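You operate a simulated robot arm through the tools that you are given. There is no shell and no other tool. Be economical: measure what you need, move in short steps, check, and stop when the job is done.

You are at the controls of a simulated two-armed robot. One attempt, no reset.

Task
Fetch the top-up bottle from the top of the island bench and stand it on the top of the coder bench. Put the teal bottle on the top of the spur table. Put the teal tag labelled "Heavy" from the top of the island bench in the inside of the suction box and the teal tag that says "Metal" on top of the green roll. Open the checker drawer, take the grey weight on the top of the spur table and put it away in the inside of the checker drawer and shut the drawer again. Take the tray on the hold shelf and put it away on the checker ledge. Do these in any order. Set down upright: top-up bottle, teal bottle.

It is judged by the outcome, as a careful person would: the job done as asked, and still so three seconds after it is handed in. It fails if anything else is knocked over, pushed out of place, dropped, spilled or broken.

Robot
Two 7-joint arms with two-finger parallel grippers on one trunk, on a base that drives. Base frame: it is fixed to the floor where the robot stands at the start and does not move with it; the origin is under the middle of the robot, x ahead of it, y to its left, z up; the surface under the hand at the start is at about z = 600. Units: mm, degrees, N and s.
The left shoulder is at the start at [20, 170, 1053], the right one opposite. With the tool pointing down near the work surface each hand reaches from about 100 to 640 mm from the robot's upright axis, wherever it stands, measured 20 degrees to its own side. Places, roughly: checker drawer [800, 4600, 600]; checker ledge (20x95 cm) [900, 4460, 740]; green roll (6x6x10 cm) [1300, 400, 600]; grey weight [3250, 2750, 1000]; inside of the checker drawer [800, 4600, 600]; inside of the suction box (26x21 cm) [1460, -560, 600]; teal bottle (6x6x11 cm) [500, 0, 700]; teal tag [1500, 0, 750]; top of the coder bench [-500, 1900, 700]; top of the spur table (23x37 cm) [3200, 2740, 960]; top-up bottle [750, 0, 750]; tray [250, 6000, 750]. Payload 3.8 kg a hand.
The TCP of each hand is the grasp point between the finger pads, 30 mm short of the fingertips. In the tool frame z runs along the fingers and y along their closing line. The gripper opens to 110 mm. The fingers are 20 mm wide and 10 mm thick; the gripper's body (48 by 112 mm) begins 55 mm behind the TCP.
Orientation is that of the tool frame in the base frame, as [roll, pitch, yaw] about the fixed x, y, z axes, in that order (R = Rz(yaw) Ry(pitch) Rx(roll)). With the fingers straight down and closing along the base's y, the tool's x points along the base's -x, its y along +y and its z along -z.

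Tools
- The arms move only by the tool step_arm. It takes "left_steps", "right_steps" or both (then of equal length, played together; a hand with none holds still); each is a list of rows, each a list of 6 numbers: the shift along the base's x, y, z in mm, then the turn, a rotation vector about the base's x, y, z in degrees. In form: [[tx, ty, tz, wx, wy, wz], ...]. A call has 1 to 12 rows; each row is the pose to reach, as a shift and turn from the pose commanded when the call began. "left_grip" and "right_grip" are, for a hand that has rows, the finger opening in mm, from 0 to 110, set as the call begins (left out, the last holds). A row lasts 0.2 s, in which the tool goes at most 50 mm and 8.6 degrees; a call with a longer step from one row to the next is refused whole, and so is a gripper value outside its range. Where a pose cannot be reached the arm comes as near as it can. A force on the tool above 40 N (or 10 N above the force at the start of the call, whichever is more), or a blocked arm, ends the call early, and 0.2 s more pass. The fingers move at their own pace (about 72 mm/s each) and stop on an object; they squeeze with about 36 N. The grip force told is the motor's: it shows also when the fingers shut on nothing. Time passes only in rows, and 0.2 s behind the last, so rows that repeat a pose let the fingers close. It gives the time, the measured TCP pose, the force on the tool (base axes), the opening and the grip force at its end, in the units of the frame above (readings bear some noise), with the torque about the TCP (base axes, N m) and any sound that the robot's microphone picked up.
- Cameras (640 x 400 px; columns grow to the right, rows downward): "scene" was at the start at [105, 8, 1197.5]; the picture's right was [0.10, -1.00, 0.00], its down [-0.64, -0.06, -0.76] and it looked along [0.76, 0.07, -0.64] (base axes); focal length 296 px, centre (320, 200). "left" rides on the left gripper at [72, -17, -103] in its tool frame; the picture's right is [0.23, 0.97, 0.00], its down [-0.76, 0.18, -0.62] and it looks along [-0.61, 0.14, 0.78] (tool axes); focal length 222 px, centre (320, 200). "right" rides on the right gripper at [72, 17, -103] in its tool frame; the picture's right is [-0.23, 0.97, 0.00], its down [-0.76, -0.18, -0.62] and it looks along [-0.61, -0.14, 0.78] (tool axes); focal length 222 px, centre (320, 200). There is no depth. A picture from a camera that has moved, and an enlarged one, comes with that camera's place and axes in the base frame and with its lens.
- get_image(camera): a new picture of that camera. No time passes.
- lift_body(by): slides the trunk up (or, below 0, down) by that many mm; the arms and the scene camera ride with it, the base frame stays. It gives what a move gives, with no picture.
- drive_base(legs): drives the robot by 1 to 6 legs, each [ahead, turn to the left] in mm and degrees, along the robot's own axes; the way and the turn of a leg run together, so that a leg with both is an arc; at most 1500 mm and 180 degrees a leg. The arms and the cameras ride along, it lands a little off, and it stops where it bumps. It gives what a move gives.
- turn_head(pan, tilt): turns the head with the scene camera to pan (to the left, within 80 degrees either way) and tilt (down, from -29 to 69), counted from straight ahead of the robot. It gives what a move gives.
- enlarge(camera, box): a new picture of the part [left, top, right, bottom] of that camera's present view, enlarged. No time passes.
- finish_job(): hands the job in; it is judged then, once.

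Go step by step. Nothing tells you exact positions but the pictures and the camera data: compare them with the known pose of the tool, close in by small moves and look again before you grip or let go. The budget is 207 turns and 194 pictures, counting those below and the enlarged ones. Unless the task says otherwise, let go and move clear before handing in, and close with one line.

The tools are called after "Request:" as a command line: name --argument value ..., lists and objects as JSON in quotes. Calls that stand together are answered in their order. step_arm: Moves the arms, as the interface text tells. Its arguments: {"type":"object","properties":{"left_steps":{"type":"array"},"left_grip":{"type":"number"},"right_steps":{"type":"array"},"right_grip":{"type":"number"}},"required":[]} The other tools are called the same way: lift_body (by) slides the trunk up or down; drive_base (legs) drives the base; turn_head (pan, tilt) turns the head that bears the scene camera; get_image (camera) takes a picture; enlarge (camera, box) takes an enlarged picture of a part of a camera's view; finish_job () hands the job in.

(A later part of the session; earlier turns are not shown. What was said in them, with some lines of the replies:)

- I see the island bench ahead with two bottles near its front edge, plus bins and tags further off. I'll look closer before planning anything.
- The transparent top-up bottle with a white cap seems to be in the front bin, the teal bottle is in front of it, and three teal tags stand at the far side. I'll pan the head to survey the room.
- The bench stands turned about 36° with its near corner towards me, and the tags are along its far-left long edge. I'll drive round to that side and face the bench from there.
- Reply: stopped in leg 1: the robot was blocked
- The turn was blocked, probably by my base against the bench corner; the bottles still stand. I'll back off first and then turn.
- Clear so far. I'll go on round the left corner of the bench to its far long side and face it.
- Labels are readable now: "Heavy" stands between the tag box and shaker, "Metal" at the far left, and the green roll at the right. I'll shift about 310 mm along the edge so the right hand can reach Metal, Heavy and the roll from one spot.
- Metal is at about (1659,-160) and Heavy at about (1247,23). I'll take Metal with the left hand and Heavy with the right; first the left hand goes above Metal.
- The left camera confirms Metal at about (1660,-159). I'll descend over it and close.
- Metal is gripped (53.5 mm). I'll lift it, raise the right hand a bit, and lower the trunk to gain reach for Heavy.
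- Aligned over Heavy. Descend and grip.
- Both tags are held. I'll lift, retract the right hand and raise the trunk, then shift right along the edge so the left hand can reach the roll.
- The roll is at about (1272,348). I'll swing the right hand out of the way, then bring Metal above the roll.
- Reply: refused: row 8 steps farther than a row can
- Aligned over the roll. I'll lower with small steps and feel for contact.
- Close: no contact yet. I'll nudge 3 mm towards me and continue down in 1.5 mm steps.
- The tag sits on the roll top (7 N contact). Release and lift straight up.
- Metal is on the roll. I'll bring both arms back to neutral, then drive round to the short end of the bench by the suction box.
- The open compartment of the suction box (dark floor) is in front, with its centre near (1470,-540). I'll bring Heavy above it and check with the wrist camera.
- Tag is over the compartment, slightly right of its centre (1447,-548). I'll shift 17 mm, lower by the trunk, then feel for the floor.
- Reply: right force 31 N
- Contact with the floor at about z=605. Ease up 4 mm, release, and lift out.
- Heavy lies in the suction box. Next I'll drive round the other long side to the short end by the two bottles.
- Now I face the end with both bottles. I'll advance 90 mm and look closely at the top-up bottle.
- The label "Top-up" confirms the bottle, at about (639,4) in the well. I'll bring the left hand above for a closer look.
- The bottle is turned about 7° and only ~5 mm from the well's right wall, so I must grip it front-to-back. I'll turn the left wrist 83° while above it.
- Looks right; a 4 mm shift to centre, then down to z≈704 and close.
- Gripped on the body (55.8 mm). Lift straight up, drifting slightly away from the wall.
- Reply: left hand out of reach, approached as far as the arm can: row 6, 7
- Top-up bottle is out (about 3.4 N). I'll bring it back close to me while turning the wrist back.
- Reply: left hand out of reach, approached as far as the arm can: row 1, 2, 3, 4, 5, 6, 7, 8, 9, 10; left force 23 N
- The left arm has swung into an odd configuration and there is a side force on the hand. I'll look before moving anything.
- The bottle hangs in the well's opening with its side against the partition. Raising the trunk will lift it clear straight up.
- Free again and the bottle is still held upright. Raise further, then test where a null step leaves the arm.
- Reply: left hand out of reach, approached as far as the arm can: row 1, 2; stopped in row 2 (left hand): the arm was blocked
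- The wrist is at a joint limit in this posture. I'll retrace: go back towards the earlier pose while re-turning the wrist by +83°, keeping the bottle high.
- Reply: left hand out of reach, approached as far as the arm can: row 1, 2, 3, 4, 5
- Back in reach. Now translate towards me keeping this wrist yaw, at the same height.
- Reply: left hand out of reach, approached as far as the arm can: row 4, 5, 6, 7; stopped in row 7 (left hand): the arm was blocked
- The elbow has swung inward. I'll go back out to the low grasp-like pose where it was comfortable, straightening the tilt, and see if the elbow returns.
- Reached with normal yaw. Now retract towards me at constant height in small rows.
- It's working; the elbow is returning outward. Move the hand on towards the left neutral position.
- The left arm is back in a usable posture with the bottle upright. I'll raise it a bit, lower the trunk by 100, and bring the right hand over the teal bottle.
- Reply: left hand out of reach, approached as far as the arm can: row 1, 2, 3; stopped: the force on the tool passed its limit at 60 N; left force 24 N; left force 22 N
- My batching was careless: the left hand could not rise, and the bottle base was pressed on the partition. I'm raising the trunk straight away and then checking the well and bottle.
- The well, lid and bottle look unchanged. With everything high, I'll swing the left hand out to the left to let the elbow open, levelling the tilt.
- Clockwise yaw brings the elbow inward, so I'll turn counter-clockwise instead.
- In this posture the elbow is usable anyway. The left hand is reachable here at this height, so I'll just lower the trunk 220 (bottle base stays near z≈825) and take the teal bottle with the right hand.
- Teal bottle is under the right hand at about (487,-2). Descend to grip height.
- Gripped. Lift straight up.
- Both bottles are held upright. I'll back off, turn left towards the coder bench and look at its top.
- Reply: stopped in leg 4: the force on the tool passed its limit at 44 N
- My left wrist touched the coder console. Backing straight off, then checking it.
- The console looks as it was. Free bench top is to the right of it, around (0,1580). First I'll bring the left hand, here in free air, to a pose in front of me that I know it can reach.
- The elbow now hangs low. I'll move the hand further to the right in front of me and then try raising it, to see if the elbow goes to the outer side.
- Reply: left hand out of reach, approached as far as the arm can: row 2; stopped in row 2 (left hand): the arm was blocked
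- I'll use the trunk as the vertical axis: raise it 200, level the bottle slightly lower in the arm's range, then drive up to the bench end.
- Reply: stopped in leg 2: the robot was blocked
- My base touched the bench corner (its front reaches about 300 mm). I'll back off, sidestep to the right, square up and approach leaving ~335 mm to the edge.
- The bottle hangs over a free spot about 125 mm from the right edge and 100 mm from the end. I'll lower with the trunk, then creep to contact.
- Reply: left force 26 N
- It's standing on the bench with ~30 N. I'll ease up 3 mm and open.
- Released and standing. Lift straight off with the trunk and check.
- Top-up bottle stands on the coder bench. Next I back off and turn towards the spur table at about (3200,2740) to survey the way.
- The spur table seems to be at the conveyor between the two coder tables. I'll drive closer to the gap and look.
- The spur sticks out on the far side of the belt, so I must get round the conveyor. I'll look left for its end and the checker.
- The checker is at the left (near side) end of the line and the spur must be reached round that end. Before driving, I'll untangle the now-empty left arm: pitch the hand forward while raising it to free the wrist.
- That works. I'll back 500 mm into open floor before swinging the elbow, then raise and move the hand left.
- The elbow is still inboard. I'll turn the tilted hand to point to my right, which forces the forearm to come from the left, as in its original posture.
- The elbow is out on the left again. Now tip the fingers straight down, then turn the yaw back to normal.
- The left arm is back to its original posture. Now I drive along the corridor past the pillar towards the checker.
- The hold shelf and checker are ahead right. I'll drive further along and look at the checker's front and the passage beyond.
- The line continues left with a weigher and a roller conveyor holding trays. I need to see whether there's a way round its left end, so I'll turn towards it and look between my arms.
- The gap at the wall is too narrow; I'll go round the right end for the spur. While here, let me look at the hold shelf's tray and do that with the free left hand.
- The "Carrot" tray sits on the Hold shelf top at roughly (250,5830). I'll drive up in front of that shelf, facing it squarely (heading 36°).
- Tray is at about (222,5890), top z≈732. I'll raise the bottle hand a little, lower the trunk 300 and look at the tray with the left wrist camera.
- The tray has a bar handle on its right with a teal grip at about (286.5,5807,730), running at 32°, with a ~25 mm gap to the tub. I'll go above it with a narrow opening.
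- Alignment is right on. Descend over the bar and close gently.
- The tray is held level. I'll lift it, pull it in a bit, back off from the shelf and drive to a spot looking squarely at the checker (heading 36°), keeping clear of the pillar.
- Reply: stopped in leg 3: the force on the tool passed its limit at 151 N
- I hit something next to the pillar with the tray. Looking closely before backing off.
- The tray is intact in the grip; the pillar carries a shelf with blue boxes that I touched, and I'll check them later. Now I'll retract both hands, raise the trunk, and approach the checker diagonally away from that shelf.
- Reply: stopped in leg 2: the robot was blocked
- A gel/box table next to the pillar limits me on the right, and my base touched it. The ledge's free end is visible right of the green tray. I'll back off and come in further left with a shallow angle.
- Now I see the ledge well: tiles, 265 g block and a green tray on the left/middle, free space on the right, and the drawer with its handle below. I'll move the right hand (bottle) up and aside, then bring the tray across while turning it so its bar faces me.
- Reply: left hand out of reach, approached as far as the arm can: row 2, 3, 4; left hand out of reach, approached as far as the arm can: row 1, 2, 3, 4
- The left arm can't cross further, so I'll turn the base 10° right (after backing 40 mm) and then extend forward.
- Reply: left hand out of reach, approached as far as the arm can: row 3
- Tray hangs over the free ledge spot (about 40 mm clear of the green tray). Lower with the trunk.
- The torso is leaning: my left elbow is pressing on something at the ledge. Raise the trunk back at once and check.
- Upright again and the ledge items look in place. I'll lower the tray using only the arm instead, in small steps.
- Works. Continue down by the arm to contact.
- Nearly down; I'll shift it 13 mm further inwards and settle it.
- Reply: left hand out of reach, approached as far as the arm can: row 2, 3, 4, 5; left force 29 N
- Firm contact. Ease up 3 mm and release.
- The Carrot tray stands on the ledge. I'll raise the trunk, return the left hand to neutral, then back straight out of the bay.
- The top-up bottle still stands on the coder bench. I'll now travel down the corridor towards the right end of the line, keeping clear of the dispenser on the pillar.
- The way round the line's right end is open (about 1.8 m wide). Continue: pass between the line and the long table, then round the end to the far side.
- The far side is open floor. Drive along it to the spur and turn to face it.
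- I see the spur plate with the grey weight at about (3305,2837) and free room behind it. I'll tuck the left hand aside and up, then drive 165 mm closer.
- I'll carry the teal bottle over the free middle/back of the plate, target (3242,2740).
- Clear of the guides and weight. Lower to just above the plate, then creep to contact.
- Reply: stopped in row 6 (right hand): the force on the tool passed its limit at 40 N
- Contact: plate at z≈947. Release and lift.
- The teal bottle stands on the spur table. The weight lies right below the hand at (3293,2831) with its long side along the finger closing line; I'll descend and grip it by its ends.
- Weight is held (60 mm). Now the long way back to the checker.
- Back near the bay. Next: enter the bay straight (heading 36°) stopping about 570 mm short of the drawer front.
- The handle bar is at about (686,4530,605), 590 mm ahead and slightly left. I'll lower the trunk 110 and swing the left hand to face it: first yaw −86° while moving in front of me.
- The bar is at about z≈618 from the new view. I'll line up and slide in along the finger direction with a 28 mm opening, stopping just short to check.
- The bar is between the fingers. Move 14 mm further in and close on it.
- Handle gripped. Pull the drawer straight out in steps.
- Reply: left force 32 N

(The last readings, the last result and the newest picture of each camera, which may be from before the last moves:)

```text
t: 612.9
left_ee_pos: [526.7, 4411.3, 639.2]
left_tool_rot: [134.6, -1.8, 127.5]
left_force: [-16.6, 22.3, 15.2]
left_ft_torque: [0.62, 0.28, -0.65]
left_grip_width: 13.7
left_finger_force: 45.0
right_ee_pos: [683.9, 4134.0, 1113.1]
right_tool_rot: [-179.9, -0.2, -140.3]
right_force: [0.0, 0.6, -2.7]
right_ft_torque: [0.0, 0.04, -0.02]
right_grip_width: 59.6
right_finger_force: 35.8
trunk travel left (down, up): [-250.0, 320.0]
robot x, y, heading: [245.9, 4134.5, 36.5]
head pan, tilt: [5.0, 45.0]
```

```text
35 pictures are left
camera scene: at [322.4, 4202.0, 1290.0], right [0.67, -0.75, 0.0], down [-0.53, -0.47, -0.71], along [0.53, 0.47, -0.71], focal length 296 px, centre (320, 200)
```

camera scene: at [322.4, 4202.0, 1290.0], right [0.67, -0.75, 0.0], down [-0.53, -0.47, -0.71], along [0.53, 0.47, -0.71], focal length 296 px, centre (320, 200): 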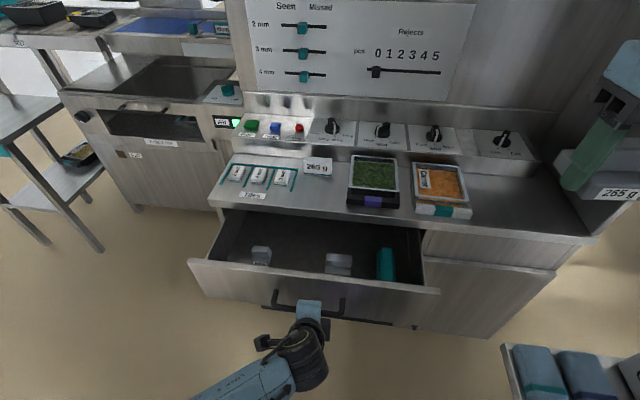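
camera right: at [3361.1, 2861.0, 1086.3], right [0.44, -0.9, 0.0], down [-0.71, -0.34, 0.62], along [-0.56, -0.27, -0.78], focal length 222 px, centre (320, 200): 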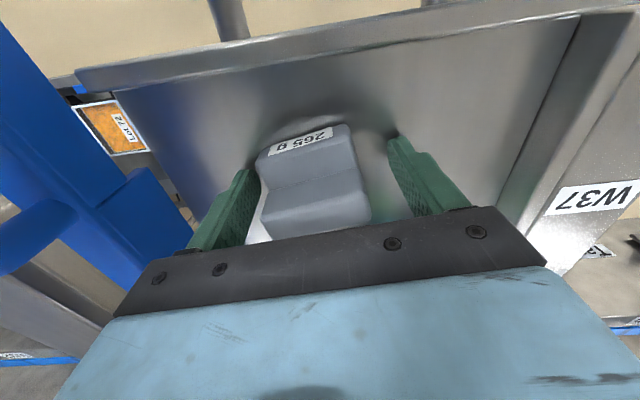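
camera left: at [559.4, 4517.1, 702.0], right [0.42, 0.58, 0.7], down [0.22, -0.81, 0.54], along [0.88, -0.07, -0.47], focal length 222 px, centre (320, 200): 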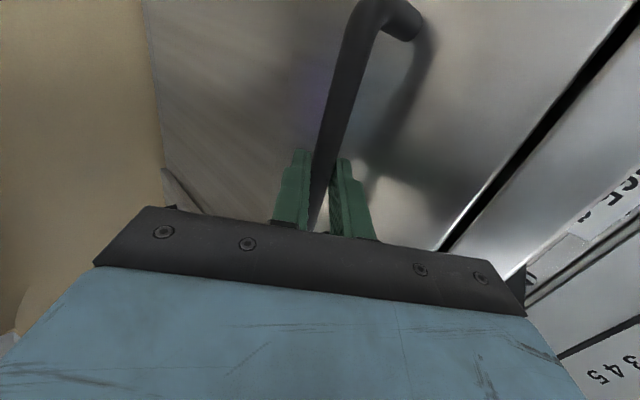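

The drawer is open about 175 mm with a few items inside. I'll pull 45 mm more, easing the side load, then release the handle.

Request:
step_arm --left_steps '[[-14, -5, 0, 0, 0, 0], [-28, -14, 0, 0, 0, 0], [-40, -23, 0, 0, 0, 0]]'

Request:
step_arm --left_steps '[[0, 0, 0, 0, 0, 0], [0, 0, 0, 0, 0, 0]]' --left_grip 34

Request:
step_arm --left_steps '[[-10, -8, 13, 0, 0, 0], [-24, -18, 30, 0, 0, 0], [-40, -30, 50, 0, 0, 0], [-60, -10, 80, 0, 0, 0], [-85, 15, 110, 0, 0, 0], [-110, 45, 135, 0, 0, 0], [-130, 80, 150, 0, 0, 0]]'

Request:
get_image --camera "scene"

```text
t: 613.7
left_ee_pos: [487.1, 4386.7, 638.5]
left_tool_rot: [134.7, -1.4, 127.3]
left_force: [-9.4, 10.6, 7.7]
left_ft_torque: [0.58, 0.34, -0.67]
left_grip_width: 13.8
left_finger_force: 45.2
right_ee_pos: [684.4, 4133.7, 1113.1]
right_tool_rot: [180.0, -0.2, -140.3]
right_force: [-0.3, 0.2, -3.1]
right_ft_torque: [0.0, 0.0, 0.01]
right_grip_width: 59.9
right_finger_force: 35.8
trunk travel left (down, up): [-250.0, 320.0]
robot x, y, heading: [245.9, 4133.2, 36.7]
head pan, tilt: [5.0, 45.0]
```

```text
t: 614.3
left_ee_pos: [488.7, 4386.0, 638.4]
left_tool_rot: [134.7, -1.4, 127.3]
left_force: [1.1, -0.2, -0.4]
left_ft_torque: [-0.01, 0.0, -0.02]
left_grip_width: 33.8
left_finger_force: 0.0
right_ee_pos: [684.4, 4133.7, 1111.7]
right_tool_rot: [180.0, -0.3, -140.3]
right_force: [0.2, -0.3, -2.7]
right_ft_torque: [-0.02, 0.01, -0.03]
right_grip_width: 59.6
right_finger_force: 36.7
trunk travel left (down, up): [-250.0, 320.0]
robot x, y, heading: [246.1, 4129.9, 36.5]
head pan, tilt: [5.0, 45.0]
```

```text
t: 615.9
left_ee_pos: [358.9, 4467.6, 789.9]
left_tool_rot: [134.8, -1.6, 127.3]
left_force: [0.3, 0.0, 0.0]
left_ft_torque: [-0.02, -0.02, -0.03]
left_grip_width: 33.9
left_finger_force: 0.1
right_ee_pos: [685.4, 4134.6, 1112.3]
right_tool_rot: [179.9, -0.3, -140.3]
right_force: [0.6, 0.4, -1.4]
right_ft_torque: [-0.01, 0.02, 0.0]
right_grip_width: 59.7
right_finger_force: 35.6
trunk travel left (down, up): [-250.0, 320.0]
robot x, y, heading: [245.8, 4132.5, 36.7]
head pan, tilt: [5.0, 45.0]
```

```text
34 pictures are left
camera scene: at [324.3, 4201.6, 1289.9], right [0.67, -0.75, 0.0], down [-0.53, -0.47, -0.71], along [0.53, 0.47, -0.71], focal length 296 px, centre (320, 200)
```

scene: 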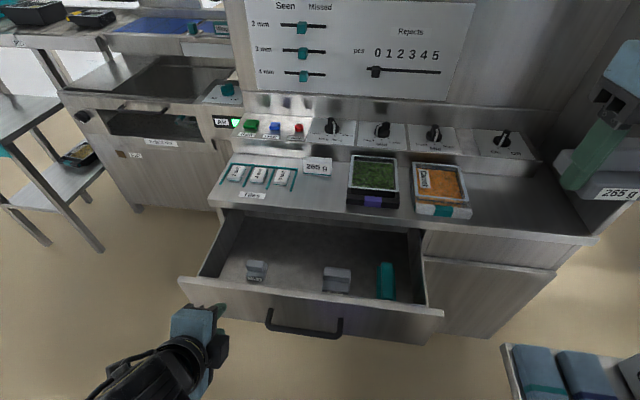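

The drawer is fully visible: items along the front, free floor between the two grey ones at about (610,4535). I'll move the left hand aside and bring the weight over that spot.

Request:
step_arm --left_steps '[[-12, 16, 30, 0, 0, 0], [-24, 32, 60, 0, 0, 0], [-36, 48, 90, 0, 0, 0], [-48, 64, 120, 0, 0, 0], [-60, 80, 150, 0, 0, 0], [-60, 80, 150, 0, 0, 0], [-60, 80, 150, 0, 0, 0], [-60, 80, 150, 0, 0, 0], [-60, 80, 150, 0, 0, 0], [-60, 80, 150, 0, 0, 0]]' --right_steps '[[-8, 40, 0, 0, 0, 0], [-15, 80, 0, 0, 0, 0], [-23, 120, 0, 0, 0, 0], [-30, 160, 0, 0, 0, 0], [-38, 200, 0, 0, 0, 0], [-45, 240, 0, 0, 0, -1], [-53, 280, 0, 0, 0, -2], [-60, 320, 0, 0, 0, -3], [-68, 360, 0, 0, 0, -4], [-75, 401, 0, 0, 0, -4]]'

Request:
lift_body --by -100

Request:
get_image --camera "scene"

```text
t: 618.1
left_ee_pos: [337.9, 4613.0, 902.0]
left_tool_rot: [134.8, -1.6, 127.4]
left_force: [0.2, -0.1, -0.3]
left_ft_torque: [0.01, 0.0, 0.05]
left_grip_width: 34.2
left_finger_force: 0.0
left hand out of reach, approached as far as the arm can: row 1, 2, 3, 4, 5, 6, 7, 8, 9, 10
right_ee_pos: [610.5, 4522.0, 1111.5]
right_tool_rot: [180.0, -0.1, -144.1]
right_force: [-0.3, -0.9, -2.8]
right_ft_torque: [-0.01, 0.03, 0.04]
right_grip_width: 59.7
right_finger_force: 36.0
right hand out of reach, approached as far as the arm can: row 10
trunk travel left (down, up): [-250.0, 320.0]
robot x, y, heading: [246.8, 4134.6, 36.8]
head pan, tilt: [5.0, 45.0]
```

```text
t: 619.4
left_ee_pos: [335.9, 4612.9, 801.8]
left_tool_rot: [134.8, -1.7, 127.4]
left_force: [0.3, 0.8, 0.0]
left_ft_torque: [-0.04, -0.01, -0.01]
left_grip_width: 34.1
left_finger_force: 0.0
right_ee_pos: [612.6, 4521.3, 1011.8]
right_tool_rot: [179.9, -0.1, -144.2]
right_force: [0.1, 0.0, -2.9]
right_ft_torque: [-0.03, 0.04, -0.01]
right_grip_width: 60.0
right_finger_force: 36.3
trunk travel left (down, up): [-150.0, 420.0]
robot x, y, heading: [248.6, 4135.9, 36.8]
head pan, tilt: [5.0, 45.0]
```

```text
33 pictures are left
camera scene: at [324.5, 4201.1, 1190.0], right [0.67, -0.75, 0.0], down [-0.53, -0.47, -0.71], along [0.53, 0.47, -0.71], focal length 296 px, centre (320, 200)
```

scene: 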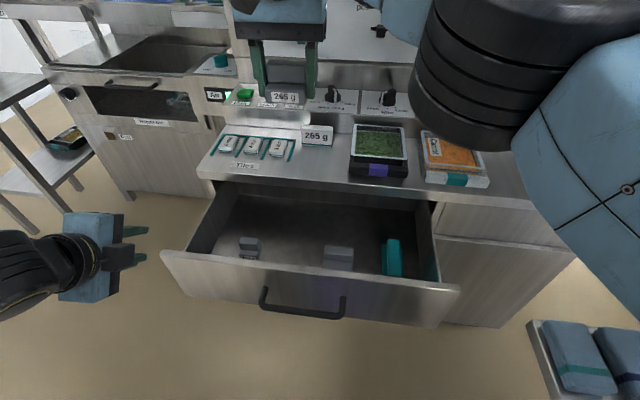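

Request:
step_arm --right_steps '[[0, 3, -45, 0, 0, 0], [0, 5, -90, 0, 0, 0], [0, 7, -135, 0, 0, 0], [0, 8, -180, 0, 0, 0], [0, 8, -225, 0, 0, 0], [0, 8, -270, 0, 0, 0]]'

Request:
get_image --camera "scene"

Request:
get_image --camera "right"

```text
t: 620.8
left_ee_pos: [336.4, 4613.4, 802.7]
left_tool_rot: [134.7, -1.6, 127.4]
left_force: [0.0, -0.2, 0.3]
left_ft_torque: [0.0, 0.01, 0.04]
left_grip_width: 33.8
left_finger_force: 0.0
right_ee_pos: [610.1, 4530.1, 741.4]
right_tool_rot: [180.0, -0.1, -144.3]
right_force: [0.2, -0.1, -2.3]
right_ft_torque: [-0.01, 0.01, -0.01]
right_grip_width: 59.9
right_finger_force: 36.2
trunk travel left (down, up): [-150.0, 420.0]
robot x, y, heading: [247.6, 4130.8, 36.6]
head pan, tilt: [5.0, 45.0]
```

```text
32 pictures are left
camera scene: at [324.5, 4201.4, 1189.9], right [0.67, -0.75, 0.0], down [-0.53, -0.47, -0.71], along [0.53, 0.47, -0.71], focal length 296 px, centre (320, 200)
```

scene: 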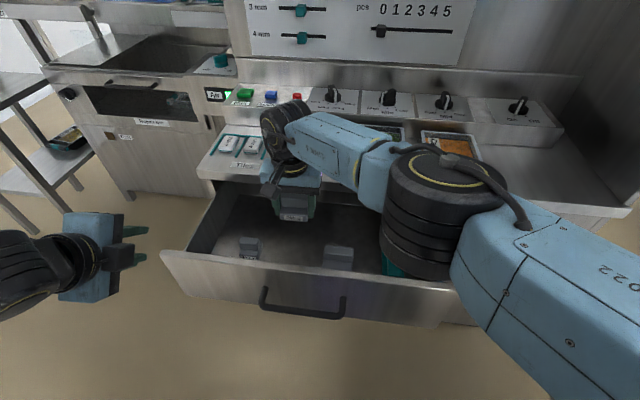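

```text
31 pictures are left
camera right: at [543.8, 4500.3, 845.3], right [-0.38, 0.92, 0.0], down [0.72, 0.3, 0.62], along [0.57, 0.24, -0.78], focal length 222 px, centre (320, 200)
```

right: 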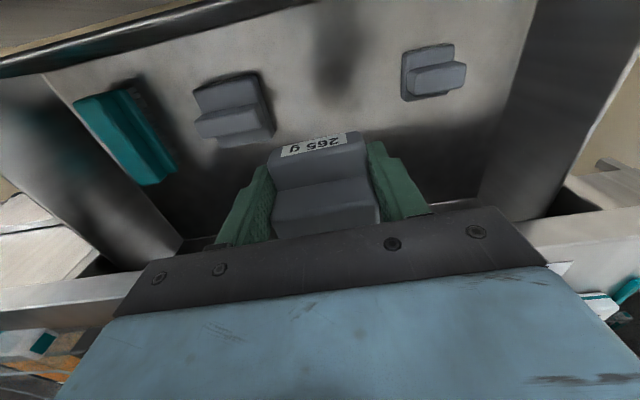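

Good free floor beneath. Continue down gently until contact.

Request:
step_arm --right_steps '[[0, -2, -30, 0, 0, 0], [0, -3, -60, 0, 0, 0], [0, -3, -85, 0, 0, 0], [0, -3, -100, 0, 0, 0], [0, -3, -108, 0, 0, 0], [0, -3, -112, 0, 0, 0], [0, -3, -116, 0, 0, 0], [0, -3, -120, 0, 0, 0]]'

```text
t: 622.6
left_ee_pos: [337.0, 4613.8, 801.4]
left_tool_rot: [134.7, -1.6, 127.3]
left_force: [0.5, -0.2, 0.6]
left_ft_torque: [-0.02, 0.01, -0.01]
left_grip_width: 34.1
left_finger_force: 0.0
right_ee_pos: [607.0, 4508.0, 662.0]
right_tool_rot: [179.8, -0.2, -144.3]
right_force: [0.0, -0.4, -3.1]
right_ft_torque: [-0.01, 0.05, -0.02]
right_grip_width: 60.0
right_finger_force: 35.7
right hand out of reach, approached as far as the arm can: row 1, 2, 3, 4, 5, 6, 7, 8
trunk travel left (down, up): [-150.0, 420.0]
robot x, y, heading: [250.5, 4135.0, 36.6]
head pan, tilt: [5.0, 45.0]
```

Request:
lift_body --by -35

Request:
get_image --camera "right"

```text
t: 623.4
left_ee_pos: [336.7, 4614.1, 767.6]
left_tool_rot: [134.7, -1.6, 127.5]
left_force: [-0.2, -0.5, 0.3]
left_ft_torque: [-0.01, -0.02, 0.05]
left_grip_width: 34.0
left_finger_force: 0.0
right_ee_pos: [606.9, 4507.5, 626.8]
right_tool_rot: [179.9, -0.2, -144.3]
right_force: [0.8, -0.1, -3.4]
right_ft_torque: [0.01, 0.02, -0.02]
right_grip_width: 59.8
right_finger_force: 35.9
trunk travel left (down, up): [-115.0, 455.0]
robot x, y, heading: [250.2, 4134.0, 36.7]
head pan, tilt: [5.0, 45.0]
```

```text
30 pictures are left
camera right: at [539.8, 4479.8, 730.6], right [-0.38, 0.92, 0.0], down [0.72, 0.3, 0.62], along [0.57, 0.24, -0.78], focal length 222 px, centre (320, 200)
```

right: 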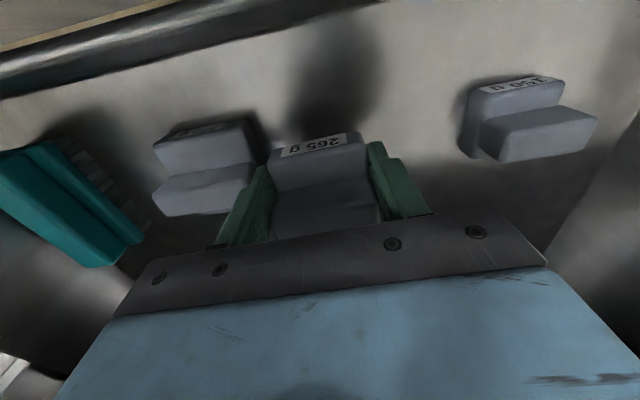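

One neighbour is close to the right finger; shift 20 mm towards the middle of the gap before lowering further.

Request:
step_arm --right_steps '[[-8, 6, 0, 0, 0, 0], [-17, 12, 0, 0, 0, 0], [-20, 14, 0, 0, 0, 0]]'

Request:
lift_body --by -15

Request:
get_image --camera "right"

```text
t: 624.2
left_ee_pos: [336.8, 4613.6, 767.2]
left_tool_rot: [134.6, -1.5, 127.4]
left_force: [-0.3, -0.3, 0.6]
left_ft_torque: [-0.02, -0.04, -0.04]
left_grip_width: 33.8
left_finger_force: 0.2
right_ee_pos: [592.3, 4513.9, 628.2]
right_tool_rot: [179.8, 0.0, -144.2]
right_force: [0.8, 0.0, -2.6]
right_ft_torque: [-0.02, 0.02, -0.02]
right_grip_width: 60.0
right_finger_force: 35.8
right hand out of reach, approached as far as the arm can: row 1, 2, 3
trunk travel left (down, up): [-115.0, 455.0]
robot x, y, heading: [247.9, 4133.2, 36.6]
head pan, tilt: [5.0, 45.0]
```

```text
t: 624.8
left_ee_pos: [338.2, 4613.4, 752.7]
left_tool_rot: [134.8, -1.6, 127.4]
left_force: [0.1, -0.2, -0.5]
left_ft_torque: [-0.01, 0.01, 0.0]
left_grip_width: 34.0
left_finger_force: 0.0
right_ee_pos: [591.9, 4514.0, 613.0]
right_tool_rot: [-180.0, -0.1, -144.2]
right_force: [-0.6, 0.3, -2.7]
right_ft_torque: [-0.04, 0.01, -0.01]
right_grip_width: 59.7
right_finger_force: 35.9
trunk travel left (down, up): [-100.0, 470.0]
robot x, y, heading: [245.2, 4133.5, 36.7]
head pan, tilt: [5.0, 45.0]
```

```text
29 pictures are left
camera right: at [524.4, 4484.4, 716.3], right [-0.38, 0.92, 0.0], down [0.72, 0.3, 0.62], along [0.57, 0.24, -0.78], focal length 222 px, centre (320, 200)
```

right: 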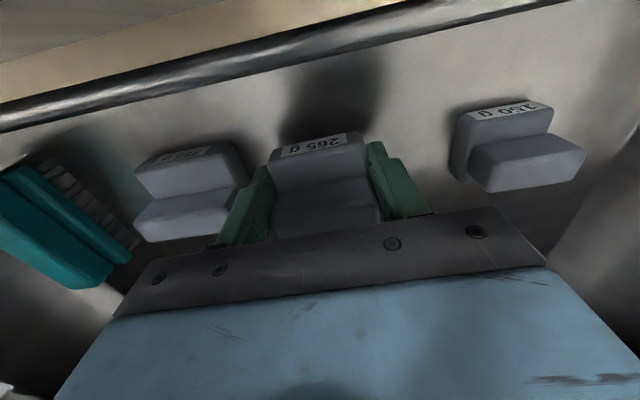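

A small base turn to the left (2°) will centre it between the neighbours.

Request:
drive_base --legs '[[0, 2]]'

Request:
get_image --camera "right"

```text
t: 625.6
left_ee_pos: [320.8, 4617.3, 751.9]
left_tool_rot: [134.7, -1.6, 129.3]
left_force: [0.6, -0.3, -0.8]
left_ft_torque: [0.0, 0.0, 0.03]
left_grip_width: 34.1
left_finger_force: 0.1
right_ee_pos: [579.9, 4523.5, 612.1]
right_tool_rot: [179.9, 0.0, -142.4]
right_force: [-0.1, -0.5, -2.3]
right_ft_torque: [-0.02, 0.05, -0.01]
right_grip_width: 59.8
right_finger_force: 35.7
trunk travel left (down, up): [-100.0, 470.0]
robot x, y, heading: [246.7, 4133.2, 38.7]
head pan, tilt: [5.0, 45.0]
```

```text
28 pictures are left
camera right: at [512.5, 4493.7, 716.2], right [-0.41, 0.91, 0.0], down [0.71, 0.32, 0.62], along [0.56, 0.26, -0.78], focal length 222 px, centre (320, 200)
```

right: 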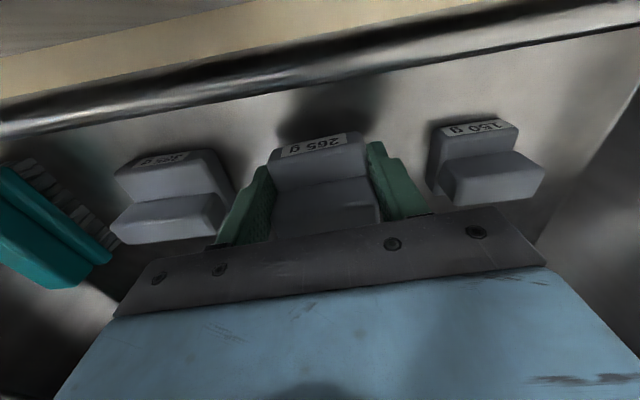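

Centred now. Lower by the trunk to contact.

Request:
lift_body --by -8

```text
t: 626.2
left_ee_pos: [320.3, 4616.4, 744.8]
left_tool_rot: [134.7, -1.6, 129.4]
left_force: [0.0, 0.5, 0.2]
left_ft_torque: [0.04, 0.02, 0.01]
left_grip_width: 34.0
left_finger_force: 0.1
right_ee_pos: [579.3, 4524.7, 605.6]
right_tool_rot: [179.9, -0.1, -142.5]
right_force: [0.9, 0.4, -2.7]
right_ft_torque: [0.0, 0.01, -0.02]
right_grip_width: 59.8
right_finger_force: 36.2
trunk travel left (down, up): [-92.0, 478.0]
robot x, y, heading: [247.5, 4131.4, 39.1]
head pan, tilt: [5.0, 45.0]
```

Request:
lift_body --by -12

```text
t: 626.8
left_ee_pos: [319.9, 4617.0, 732.0]
left_tool_rot: [134.7, -1.6, 129.4]
left_force: [0.3, -1.2, -1.8]
left_ft_torque: [-0.02, -0.04, 0.02]
left_grip_width: 34.1
left_finger_force: 0.0
right_ee_pos: [579.8, 4524.6, 591.3]
right_tool_rot: [179.8, -0.2, -142.4]
right_force: [0.5, -0.6, -2.9]
right_ft_torque: [-0.02, 0.06, 0.0]
right_grip_width: 59.8
right_finger_force: 36.5
trunk travel left (down, up): [-80.0, 490.0]
robot x, y, heading: [246.3, 4134.3, 38.6]
head pan, tilt: [5.0, 45.0]
```

Request:
lift_body --by -12

Request:
get_image --camera "right"

```text
t: 627.2
left_ee_pos: [320.7, 4617.1, 726.5]
left_tool_rot: [134.7, -1.6, 129.4]
left_force: [-0.3, 0.0, -0.2]
left_ft_torque: [0.04, 0.0, -0.01]
left_grip_width: 33.9
left_finger_force: 0.0
right_ee_pos: [581.0, 4526.3, 591.9]
right_tool_rot: [179.9, 0.0, -142.5]
right_force: [1.6, -0.5, 11.3]
right_ft_torque: [-0.6, 0.21, -0.08]
right_grip_width: 59.8
right_finger_force: 35.7
trunk travel left (down, up): [-74.0, 496.0]
robot x, y, heading: [249.7, 4131.3, 38.8]
head pan, tilt: [5.0, 45.0]
stopped: the force on the tool passed its limit at 51 N (the readings are from after the stop); the commanded pose is now the measured one
```

```text
27 pictures are left
camera right: at [514.3, 4494.8, 695.5], right [-0.41, 0.91, 0.0], down [0.71, 0.32, 0.62], along [0.57, 0.26, -0.78], focal length 222 px, centre (320, 200)
```

right: 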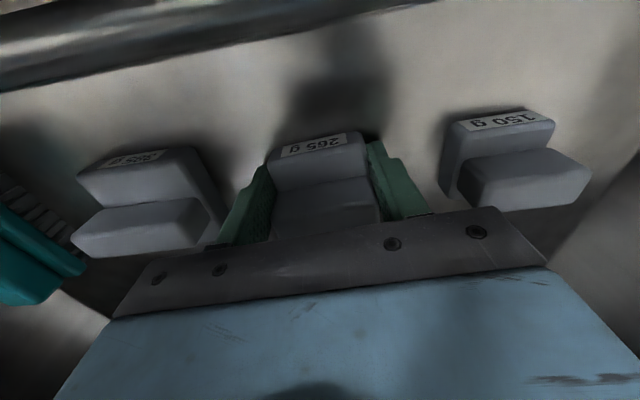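

Weight rests on the drawer floor. Open slightly and lift straight out with the trunk.

Request:
step_arm --right_steps '[[0, 0, 0, 0, 0, 0], [0, 0, 0, 0, 0, 0]]' --right_grip 74

Request:
lift_body --by 176

Request:
get_image --camera "right"

```text
t: 627.8
left_ee_pos: [320.7, 4617.0, 727.1]
left_tool_rot: [134.7, -1.7, 129.3]
left_force: [0.4, 0.3, 0.0]
left_ft_torque: [0.0, 0.01, -0.02]
left_grip_width: 33.7
left_finger_force: 0.1
right_ee_pos: [581.8, 4524.5, 589.5]
right_tool_rot: [179.8, -0.2, -142.5]
right_force: [1.9, 0.4, -0.7]
right_ft_torque: [0.0, 0.05, -0.02]
right_grip_width: 73.9
right_finger_force: 0.0
trunk travel left (down, up): [-74.0, 496.0]
robot x, y, heading: [245.1, 4133.0, 38.9]
head pan, tilt: [5.0, 45.0]
```

```text
t: 629.8
left_ee_pos: [320.7, 4615.4, 903.5]
left_tool_rot: [134.7, -1.6, 129.3]
left_force: [-0.9, 0.0, -0.5]
left_ft_torque: [0.0, -0.03, 0.04]
left_grip_width: 33.9
left_finger_force: 0.1
right_ee_pos: [581.0, 4526.0, 767.0]
right_tool_rot: [179.9, -0.1, -142.3]
right_force: [0.2, -0.4, -0.5]
right_ft_torque: [0.0, 0.02, -0.02]
right_grip_width: 74.0
right_finger_force: 0.0
trunk travel left (down, up): [-250.0, 320.0]
robot x, y, heading: [247.2, 4137.0, 38.9]
head pan, tilt: [5.0, 45.0]
```

```text
26 pictures are left
camera right: at [513.6, 4494.8, 870.2], right [-0.41, 0.91, 0.0], down [0.71, 0.32, 0.62], along [0.57, 0.26, -0.78], focal length 222 px, centre (320, 200)
```

right: 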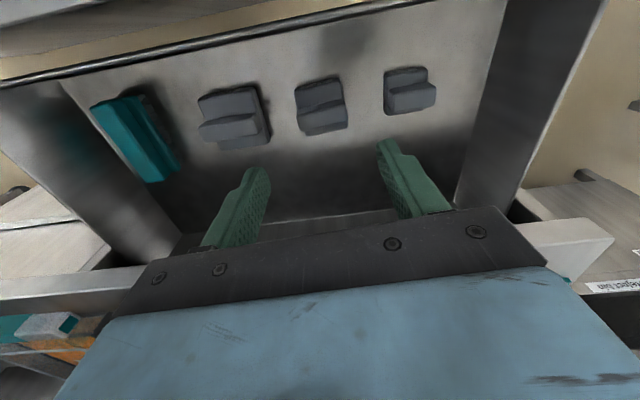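

The 265 g weight sits in the drawer. Move the right arm up and clear first.

Request:
step_arm --right_steps '[[0, 0, 45, 0, 0, 0], [0, 0, 90, 0, 0, 0], [0, 0, 135, 0, 0, 0], [0, 0, 180, 0, 0, 0], [0, 0, 225, 0, 0, 0], [0, 0, 270, 0, 0, 0], [5, -35, 300, 0, 0, 0], [15, -80, 320, 0, 0, 0], [25, -125, 330, 0, 0, 0], [40, -170, 330, 0, 0, 0], [50, -215, 330, 0, 0, 0], [60, -260, 330, 0, 0, 0]]'

Request:
step_arm --right_steps '[[8, -45, 0, 0, 0, 0], [16, -90, 0, 0, 0, 0], [24, -130, 0, 0, 0, 0]]'

Request:
get_image --camera "scene"

```text
refused: row 8 steps farther than a row can; nothing moved
```

```text
t: 630.6
left_ee_pos: [321.0, 4616.4, 902.4]
left_tool_rot: [134.7, -1.5, 129.2]
left_force: [-1.4, 0.6, -0.4]
left_ft_torque: [-0.01, 0.02, 0.0]
left_grip_width: 34.4
left_finger_force: 0.1
right_ee_pos: [604.8, 4394.9, 766.8]
right_tool_rot: [179.8, -0.1, -142.6]
right_force: [-0.3, 0.2, 0.5]
right_ft_torque: [-0.02, 0.01, -0.01]
right_grip_width: 73.8
right_finger_force: 0.1
trunk travel left (down, up): [-250.0, 320.0]
robot x, y, heading: [245.6, 4134.4, 38.8]
head pan, tilt: [5.0, 45.0]
```

```text
25 pictures are left
camera scene: at [322.1, 4203.1, 1290.2], right [0.69, -0.72, 0.0], down [-0.51, -0.49, -0.71], along [0.51, 0.49, -0.71], focal length 296 px, centre (320, 200)
```

scene: 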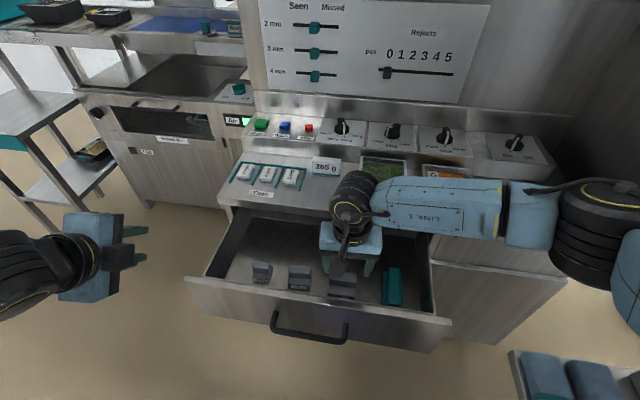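

No harm done (no contact). Now raise the right hand and move it aside.

Request:
step_arm --right_steps '[[0, -5, 45, 0, 0, 0], [0, -10, 90, 0, 0, 0], [0, -15, 135, 0, 0, 0], [0, -20, 180, 0, 0, 0], [0, -25, 225, 0, 0, 0], [5, -40, 265, 0, 0, 0], [12, -70, 300, 0, 0, 0], [20, -105, 325, 0, 0, 0], [28, -145, 340, 0, 0, 0], [36, -185, 345, 0, 0, 0], [45, -230, 345, 0, 0, 0]]'

Request:
step_arm --left_steps '[[8, -30, -23, 0, 0, -0.5], [15, -60, -45, 0, 0, -1], [23, -90, -68, 0, 0, -2], [30, -119, -90, 0, 0, -2], [38, -148, -113, 0, 0, -2], [60, -176, -138, 0, 0, -2], [83, -204, -164, 0, 0, -2], [105, -232, -190, 0, 0, -2], [128, -260, -215, 0, 0, -2]]'

Request:
get_image --camera "left"

```text
t: 633.0
left_ee_pos: [320.5, 4615.4, 902.7]
left_tool_rot: [134.7, -1.7, 129.4]
left_force: [0.2, 1.0, -1.4]
left_ft_torque: [0.01, 0.03, -0.01]
left_grip_width: 34.0
left_finger_force: 0.1
right_ee_pos: [649.7, 4163.2, 1111.9]
right_tool_rot: [179.9, -0.1, -142.5]
right_force: [-0.1, 0.0, 0.7]
right_ft_torque: [0.01, -0.02, 0.02]
right_grip_width: 73.8
right_finger_force: 0.1
trunk travel left (down, up): [-250.0, 320.0]
robot x, y, heading: [242.6, 4137.1, 38.7]
head pan, tilt: [5.0, 45.0]
```

```text
t: 635.0
left_ee_pos: [448.9, 4355.2, 687.3]
left_tool_rot: [134.6, -1.7, 127.3]
left_force: [-0.1, 0.3, -0.4]
left_ft_torque: [0.0, 0.01, -0.01]
left_grip_width: 34.1
left_finger_force: 0.1
left hand out of reach, approached as far as the arm can: row 1, 2
right_ee_pos: [647.8, 4166.6, 1112.5]
right_tool_rot: [179.8, 0.0, -142.4]
right_force: [-0.3, 0.2, 0.0]
right_ft_torque: [-0.01, -0.01, -0.02]
right_grip_width: 74.4
right_finger_force: 0.1
trunk travel left (down, up): [-250.0, 320.0]
robot x, y, heading: [244.8, 4134.4, 38.7]
head pan, tilt: [5.0, 45.0]
```

```text
24 pictures are left
camera left: at [338.9, 4359.9, 749.5], right [0.42, 0.58, 0.7], down [0.22, -0.81, 0.54], along [0.88, -0.07, -0.47], focal length 222 px, centre (320, 200)
```

left: 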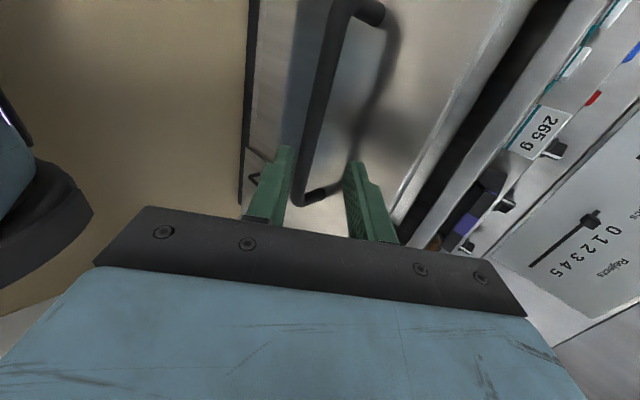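

Back in line with the handle. Slide in and grip it again.

Request:
step_arm --left_steps '[[14, 11, -17, 0, 0, 0], [28, 21, -34, 0, 0, 0], [40, 30.5, -49, 0, 0, 0], [40, 30.5, -49, 0, 0, 0]]'

Request:
step_arm --left_steps '[[0, 0, 0, 0, 0, 0], [0, 0, 0, 0, 0, 0], [0, 0, 0, 0, 0, 0]]' --left_grip 0

```text
t: 636.0
left_ee_pos: [488.3, 4386.1, 636.0]
left_tool_rot: [134.7, -1.5, 127.4]
left_force: [0.1, -0.6, 0.9]
left_ft_torque: [0.02, 0.02, -0.02]
left_grip_width: 34.2
left_finger_force: 0.1
right_ee_pos: [647.8, 4167.0, 1112.3]
right_tool_rot: [179.9, -0.1, -142.4]
right_force: [-0.6, 0.3, -0.1]
right_ft_torque: [0.01, 0.01, 0.01]
right_grip_width: 74.2
right_finger_force: 0.1
trunk travel left (down, up): [-250.0, 320.0]
robot x, y, heading: [249.5, 4130.2, 38.7]
head pan, tilt: [5.0, 45.0]
```

```text
t: 636.8
left_ee_pos: [488.7, 4388.5, 637.2]
left_tool_rot: [134.6, -1.8, 127.3]
left_force: [0.7, 1.4, 3.8]
left_ft_torque: [0.56, 0.3, -0.79]
left_grip_width: 13.9
left_finger_force: 45.2
right_ee_pos: [649.7, 4165.4, 1112.7]
right_tool_rot: [179.9, -0.1, -142.4]
right_force: [-0.6, 0.2, 0.0]
right_ft_torque: [0.03, -0.02, 0.01]
right_grip_width: 74.0
right_finger_force: 0.1
trunk travel left (down, up): [-250.0, 320.0]
robot x, y, heading: [247.2, 4132.8, 38.9]
head pan, tilt: [5.0, 45.0]
```

Push the drawer shut along the same line.

Request:
step_arm --left_steps '[[16, 11, 0, 0, 0, 0], [33, 23, 0, 0, 0, 0], [50, 34, 0, 0, 0, 0], [66, 46, 0, 0, 0, 0], [83, 57, 0, 0, 0, 0], [100, 69, 0, 0, 0, 0], [116, 80, 0, 0, 0, 0], [133, 92, 0, 0, 0, 0], [150, 103, 0, 0, 0, 0], [166, 115, 0, 0, 0, 0], [178, 123, 0, 0, 0, 0], [184, 127, 0, 0, 0, 0]]'

Request:
get_image --camera "scene"

```text
t: 639.4
left_ee_pos: [674.0, 4511.4, 637.9]
left_tool_rot: [134.9, -1.4, 127.1]
left_force: [5.4, -25.4, -10.3]
left_ft_torque: [0.31, 0.37, -0.85]
left_grip_width: 13.7
left_finger_force: 45.2
right_ee_pos: [649.1, 4165.0, 1112.1]
right_tool_rot: [179.8, -0.1, -142.5]
right_force: [-0.3, -0.6, 0.1]
right_ft_torque: [-0.01, 0.03, 0.02]
right_grip_width: 73.9
right_finger_force: 0.2
trunk travel left (down, up): [-250.0, 320.0]
robot x, y, heading: [245.4, 4134.6, 38.6]
head pan, tilt: [5.0, 45.0]
```

```text
23 pictures are left
camera scene: at [323.2, 4202.2, 1290.2], right [0.69, -0.72, 0.0], down [-0.51, -0.49, -0.71], along [0.51, 0.49, -0.71], focal length 296 px, centre (320, 200)
```

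scene: 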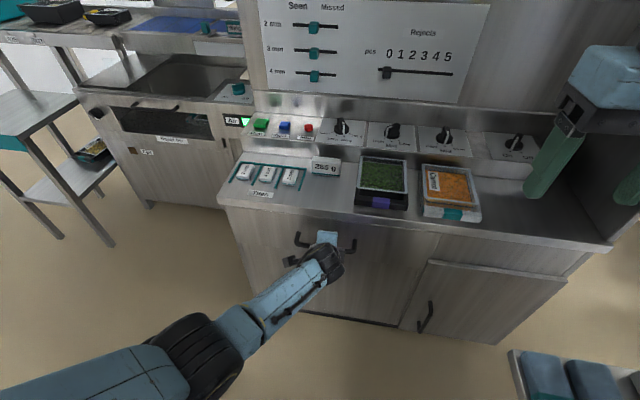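

Looks shut. A last 5 mm nudge inward, then release and back off.

Request:
step_arm --left_steps '[[2, 2, 0, 0, 0, 0], [4, 4, 0, 0, 0, 0]]'

Request:
step_arm --left_steps '[[0, 0, 0, 0, 0, 0], [0, 0, 0, 0, 0, 0]]' --left_grip 30

Request:
step_arm --left_steps '[[-8, -6, 10, 0, 0, 0], [-20, -15, 25, 0, 0, 0], [-36, -26, 45, 0, 0, 0], [-60, -44, 60, 0, 0, 0], [-90, -66, 75, 0, 0, 0], [-120, -88, 90, 0, 0, 0]]'

Request:
enlarge --camera "scene" --box '[200, 120, 500, 330]'

```text
t: 640.1
left_ee_pos: [674.1, 4513.7, 637.4]
left_tool_rot: [134.9, -1.7, 127.1]
left_force: [-11.1, -6.8, 11.0]
left_ft_torque: [0.97, 0.67, -0.23]
left_grip_width: 13.7
left_finger_force: 45.3
right_ee_pos: [646.0, 4165.1, 1113.1]
right_tool_rot: [179.9, 0.0, -142.5]
right_force: [-0.5, 0.9, -0.7]
right_ft_torque: [-0.02, -0.05, 0.05]
right_grip_width: 74.0
right_finger_force: 0.0
trunk travel left (down, up): [-250.0, 320.0]
robot x, y, heading: [245.6, 4135.6, 38.8]
head pan, tilt: [5.0, 45.0]
stopped in row 2 (left hand): the force on the tool passed its limit at 40 N (the readings are from after the stop); the commanded pose is now the measured one
```

```text
t: 640.7
left_ee_pos: [674.5, 4514.0, 635.7]
left_tool_rot: [135.2, -1.5, 127.3]
left_force: [-0.6, 0.4, 0.0]
left_ft_torque: [0.03, 0.02, -0.01]
left_grip_width: 29.9
left_finger_force: 0.0
right_ee_pos: [647.4, 4165.9, 1111.7]
right_tool_rot: [179.9, -0.1, -142.4]
right_force: [0.0, -0.6, 0.6]
right_ft_torque: [0.02, 0.06, -0.02]
right_grip_width: 74.0
right_finger_force: 0.0
trunk travel left (down, up): [-250.0, 320.0]
robot x, y, heading: [247.4, 4136.4, 38.6]
head pan, tilt: [5.0, 45.0]
```

```text
t: 642.1
left_ee_pos: [552.3, 4428.0, 724.9]
left_tool_rot: [135.3, -1.6, 127.3]
left_force: [0.2, -1.0, 0.7]
left_ft_torque: [0.0, -0.02, 0.02]
left_grip_width: 30.0
left_finger_force: 0.0
right_ee_pos: [647.8, 4166.1, 1113.0]
right_tool_rot: [180.0, -0.1, -142.5]
right_force: [-0.8, 0.8, -0.1]
right_ft_torque: [0.0, 0.0, -0.01]
right_grip_width: 74.0
right_finger_force: 0.1
trunk travel left (down, up): [-250.0, 320.0]
robot x, y, heading: [249.1, 4131.6, 38.6]
head pan, tilt: [5.0, 45.0]
```

```text
1.90 times, centred on (350, 225) of scene
camera zoom: at [321.2, 4203.4, 1290.2], right [0.69, -0.72, 0.0], down [-0.51, -0.49, -0.71], along [0.51, 0.49, -0.71], focal length 564 px, centre (263, 152)
```

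zoom: 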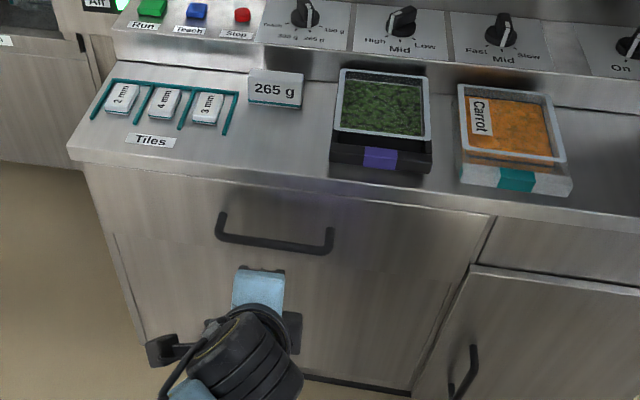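

The drawer is shut with everything in order. I'll back out of the bay and check the boxes by the pillar that I touched earlier.

Request:
drive_base --legs '[[-800, 0]]'

Request:
turn_head --pan -42 --tilt 32

Request:
get_image --camera "scene"

```text
t: 646.4
left_ee_pos: [-67.1, 3930.3, 724.3]
left_tool_rot: [135.1, -1.6, 127.8]
left_force: [0.2, -0.3, 0.7]
left_ft_torque: [0.01, -0.02, -0.01]
left_grip_width: 30.0
left_finger_force: 0.0
right_ee_pos: [30.1, 3670.8, 1114.0]
right_tool_rot: [-180.0, -0.1, -141.8]
right_force: [0.2, 0.5, 0.4]
right_ft_torque: [-0.02, -0.02, 0.01]
right_grip_width: 73.8
right_finger_force: 0.0
trunk travel left (down, up): [-250.0, 320.0]
robot x, y, heading: [-373.7, 3631.1, 39.3]
head pan, tilt: [5.0, 45.0]
```

```text
t: 647.6
left_ee_pos: [-66.1, 3931.1, 724.9]
left_tool_rot: [135.2, -1.6, 127.9]
left_force: [-1.1, 0.2, -0.4]
left_ft_torque: [-0.01, -0.02, 0.0]
left_grip_width: 29.9
left_finger_force: 0.1
right_ee_pos: [30.2, 3669.3, 1112.0]
right_tool_rot: [180.0, -0.1, -141.8]
right_force: [-0.5, 0.8, -0.6]
right_ft_torque: [0.03, 0.0, 0.0]
right_grip_width: 74.0
right_finger_force: 0.0
trunk travel left (down, up): [-250.0, 320.0]
robot x, y, heading: [-370.4, 3636.1, 39.5]
head pan, tilt: [-42.0, 32.0]
```

```text
21 pictures are left
camera scene: at [-266.0, 3643.3, 1309.6], right [-0.05, -1.0, 0.0], down [-0.53, 0.02, -0.85], along [0.85, -0.04, -0.53], focal length 296 px, centre (320, 200)
```

scene: 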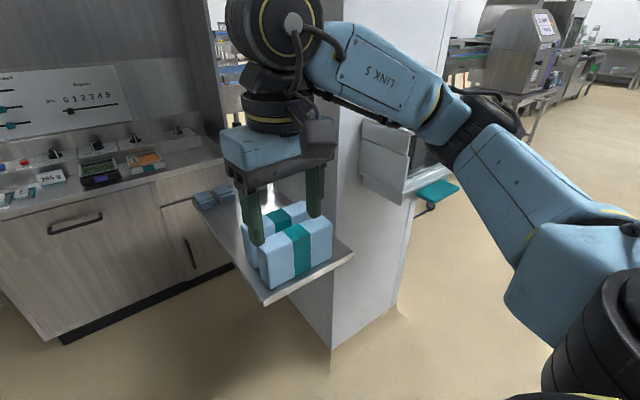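

Request:
step_arm --right_steps '[[0, 0, 40, 0, 0, 0], [0, 0, 80, 0, 0, 0], [0, 0, 110, 0, 0, 0]]'

Request:
enlarge --camera "scene" --box '[180, 150, 380, 320]'

```text
t: 648.4
left_ee_pos: [-67.3, 3930.8, 724.9]
left_tool_rot: [135.2, -1.6, 128.0]
left_force: [-0.3, 0.4, 0.1]
left_ft_torque: [-0.02, -0.01, -0.04]
left_grip_width: 30.1
left_finger_force: 0.1
right_ee_pos: [28.8, 3669.5, 1223.2]
right_tool_rot: [179.9, 0.0, -141.9]
right_force: [0.9, 0.2, 0.4]
right_ft_torque: [-0.01, 0.0, 0.0]
right_grip_width: 73.7
right_finger_force: 0.0
trunk travel left (down, up): [-250.0, 320.0]
robot x, y, heading: [-371.6, 3633.7, 39.3]
head pan, tilt: [-42.0, 32.0]
```

```text
2.35 times, centred on (280, 235) of scene
camera zoom: at [-266.5, 3643.3, 1309.7], right [-0.05, -1.0, 0.0], down [-0.53, 0.03, -0.85], along [0.85, -0.04, -0.53], focal length 697 px, centre (414, 118)
```

zoom: 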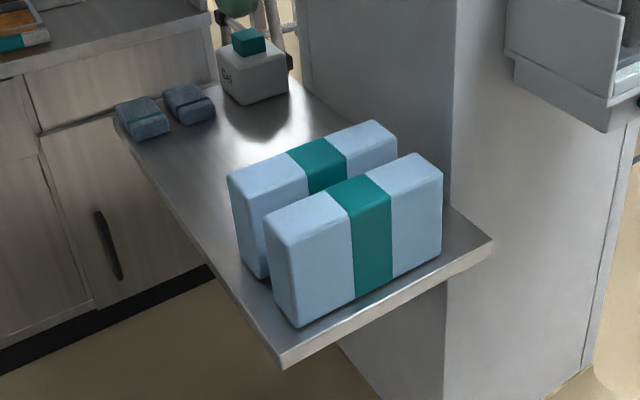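

All six parts are in place: the drawer is shut, both boxes by the pillar stand straight, and my hands are empty and clear. I'm handing in.

Request:
finish_job

```text
The job is handed in.
```

The job is handed in with all six items done: both bottles upright in place, Heavy in the suction box, Metal on the green roll, the weight in the shut checker drawer, and the tray on the ledge. On the way I touched the coder console, the island-bench and coder-bench corners, the cold-well partition, the table by the pillar and the boxes on it, and something near the checker ledge; what I could see afterwards stood straight, though I had no earlier close view of the boxes or console to compare.
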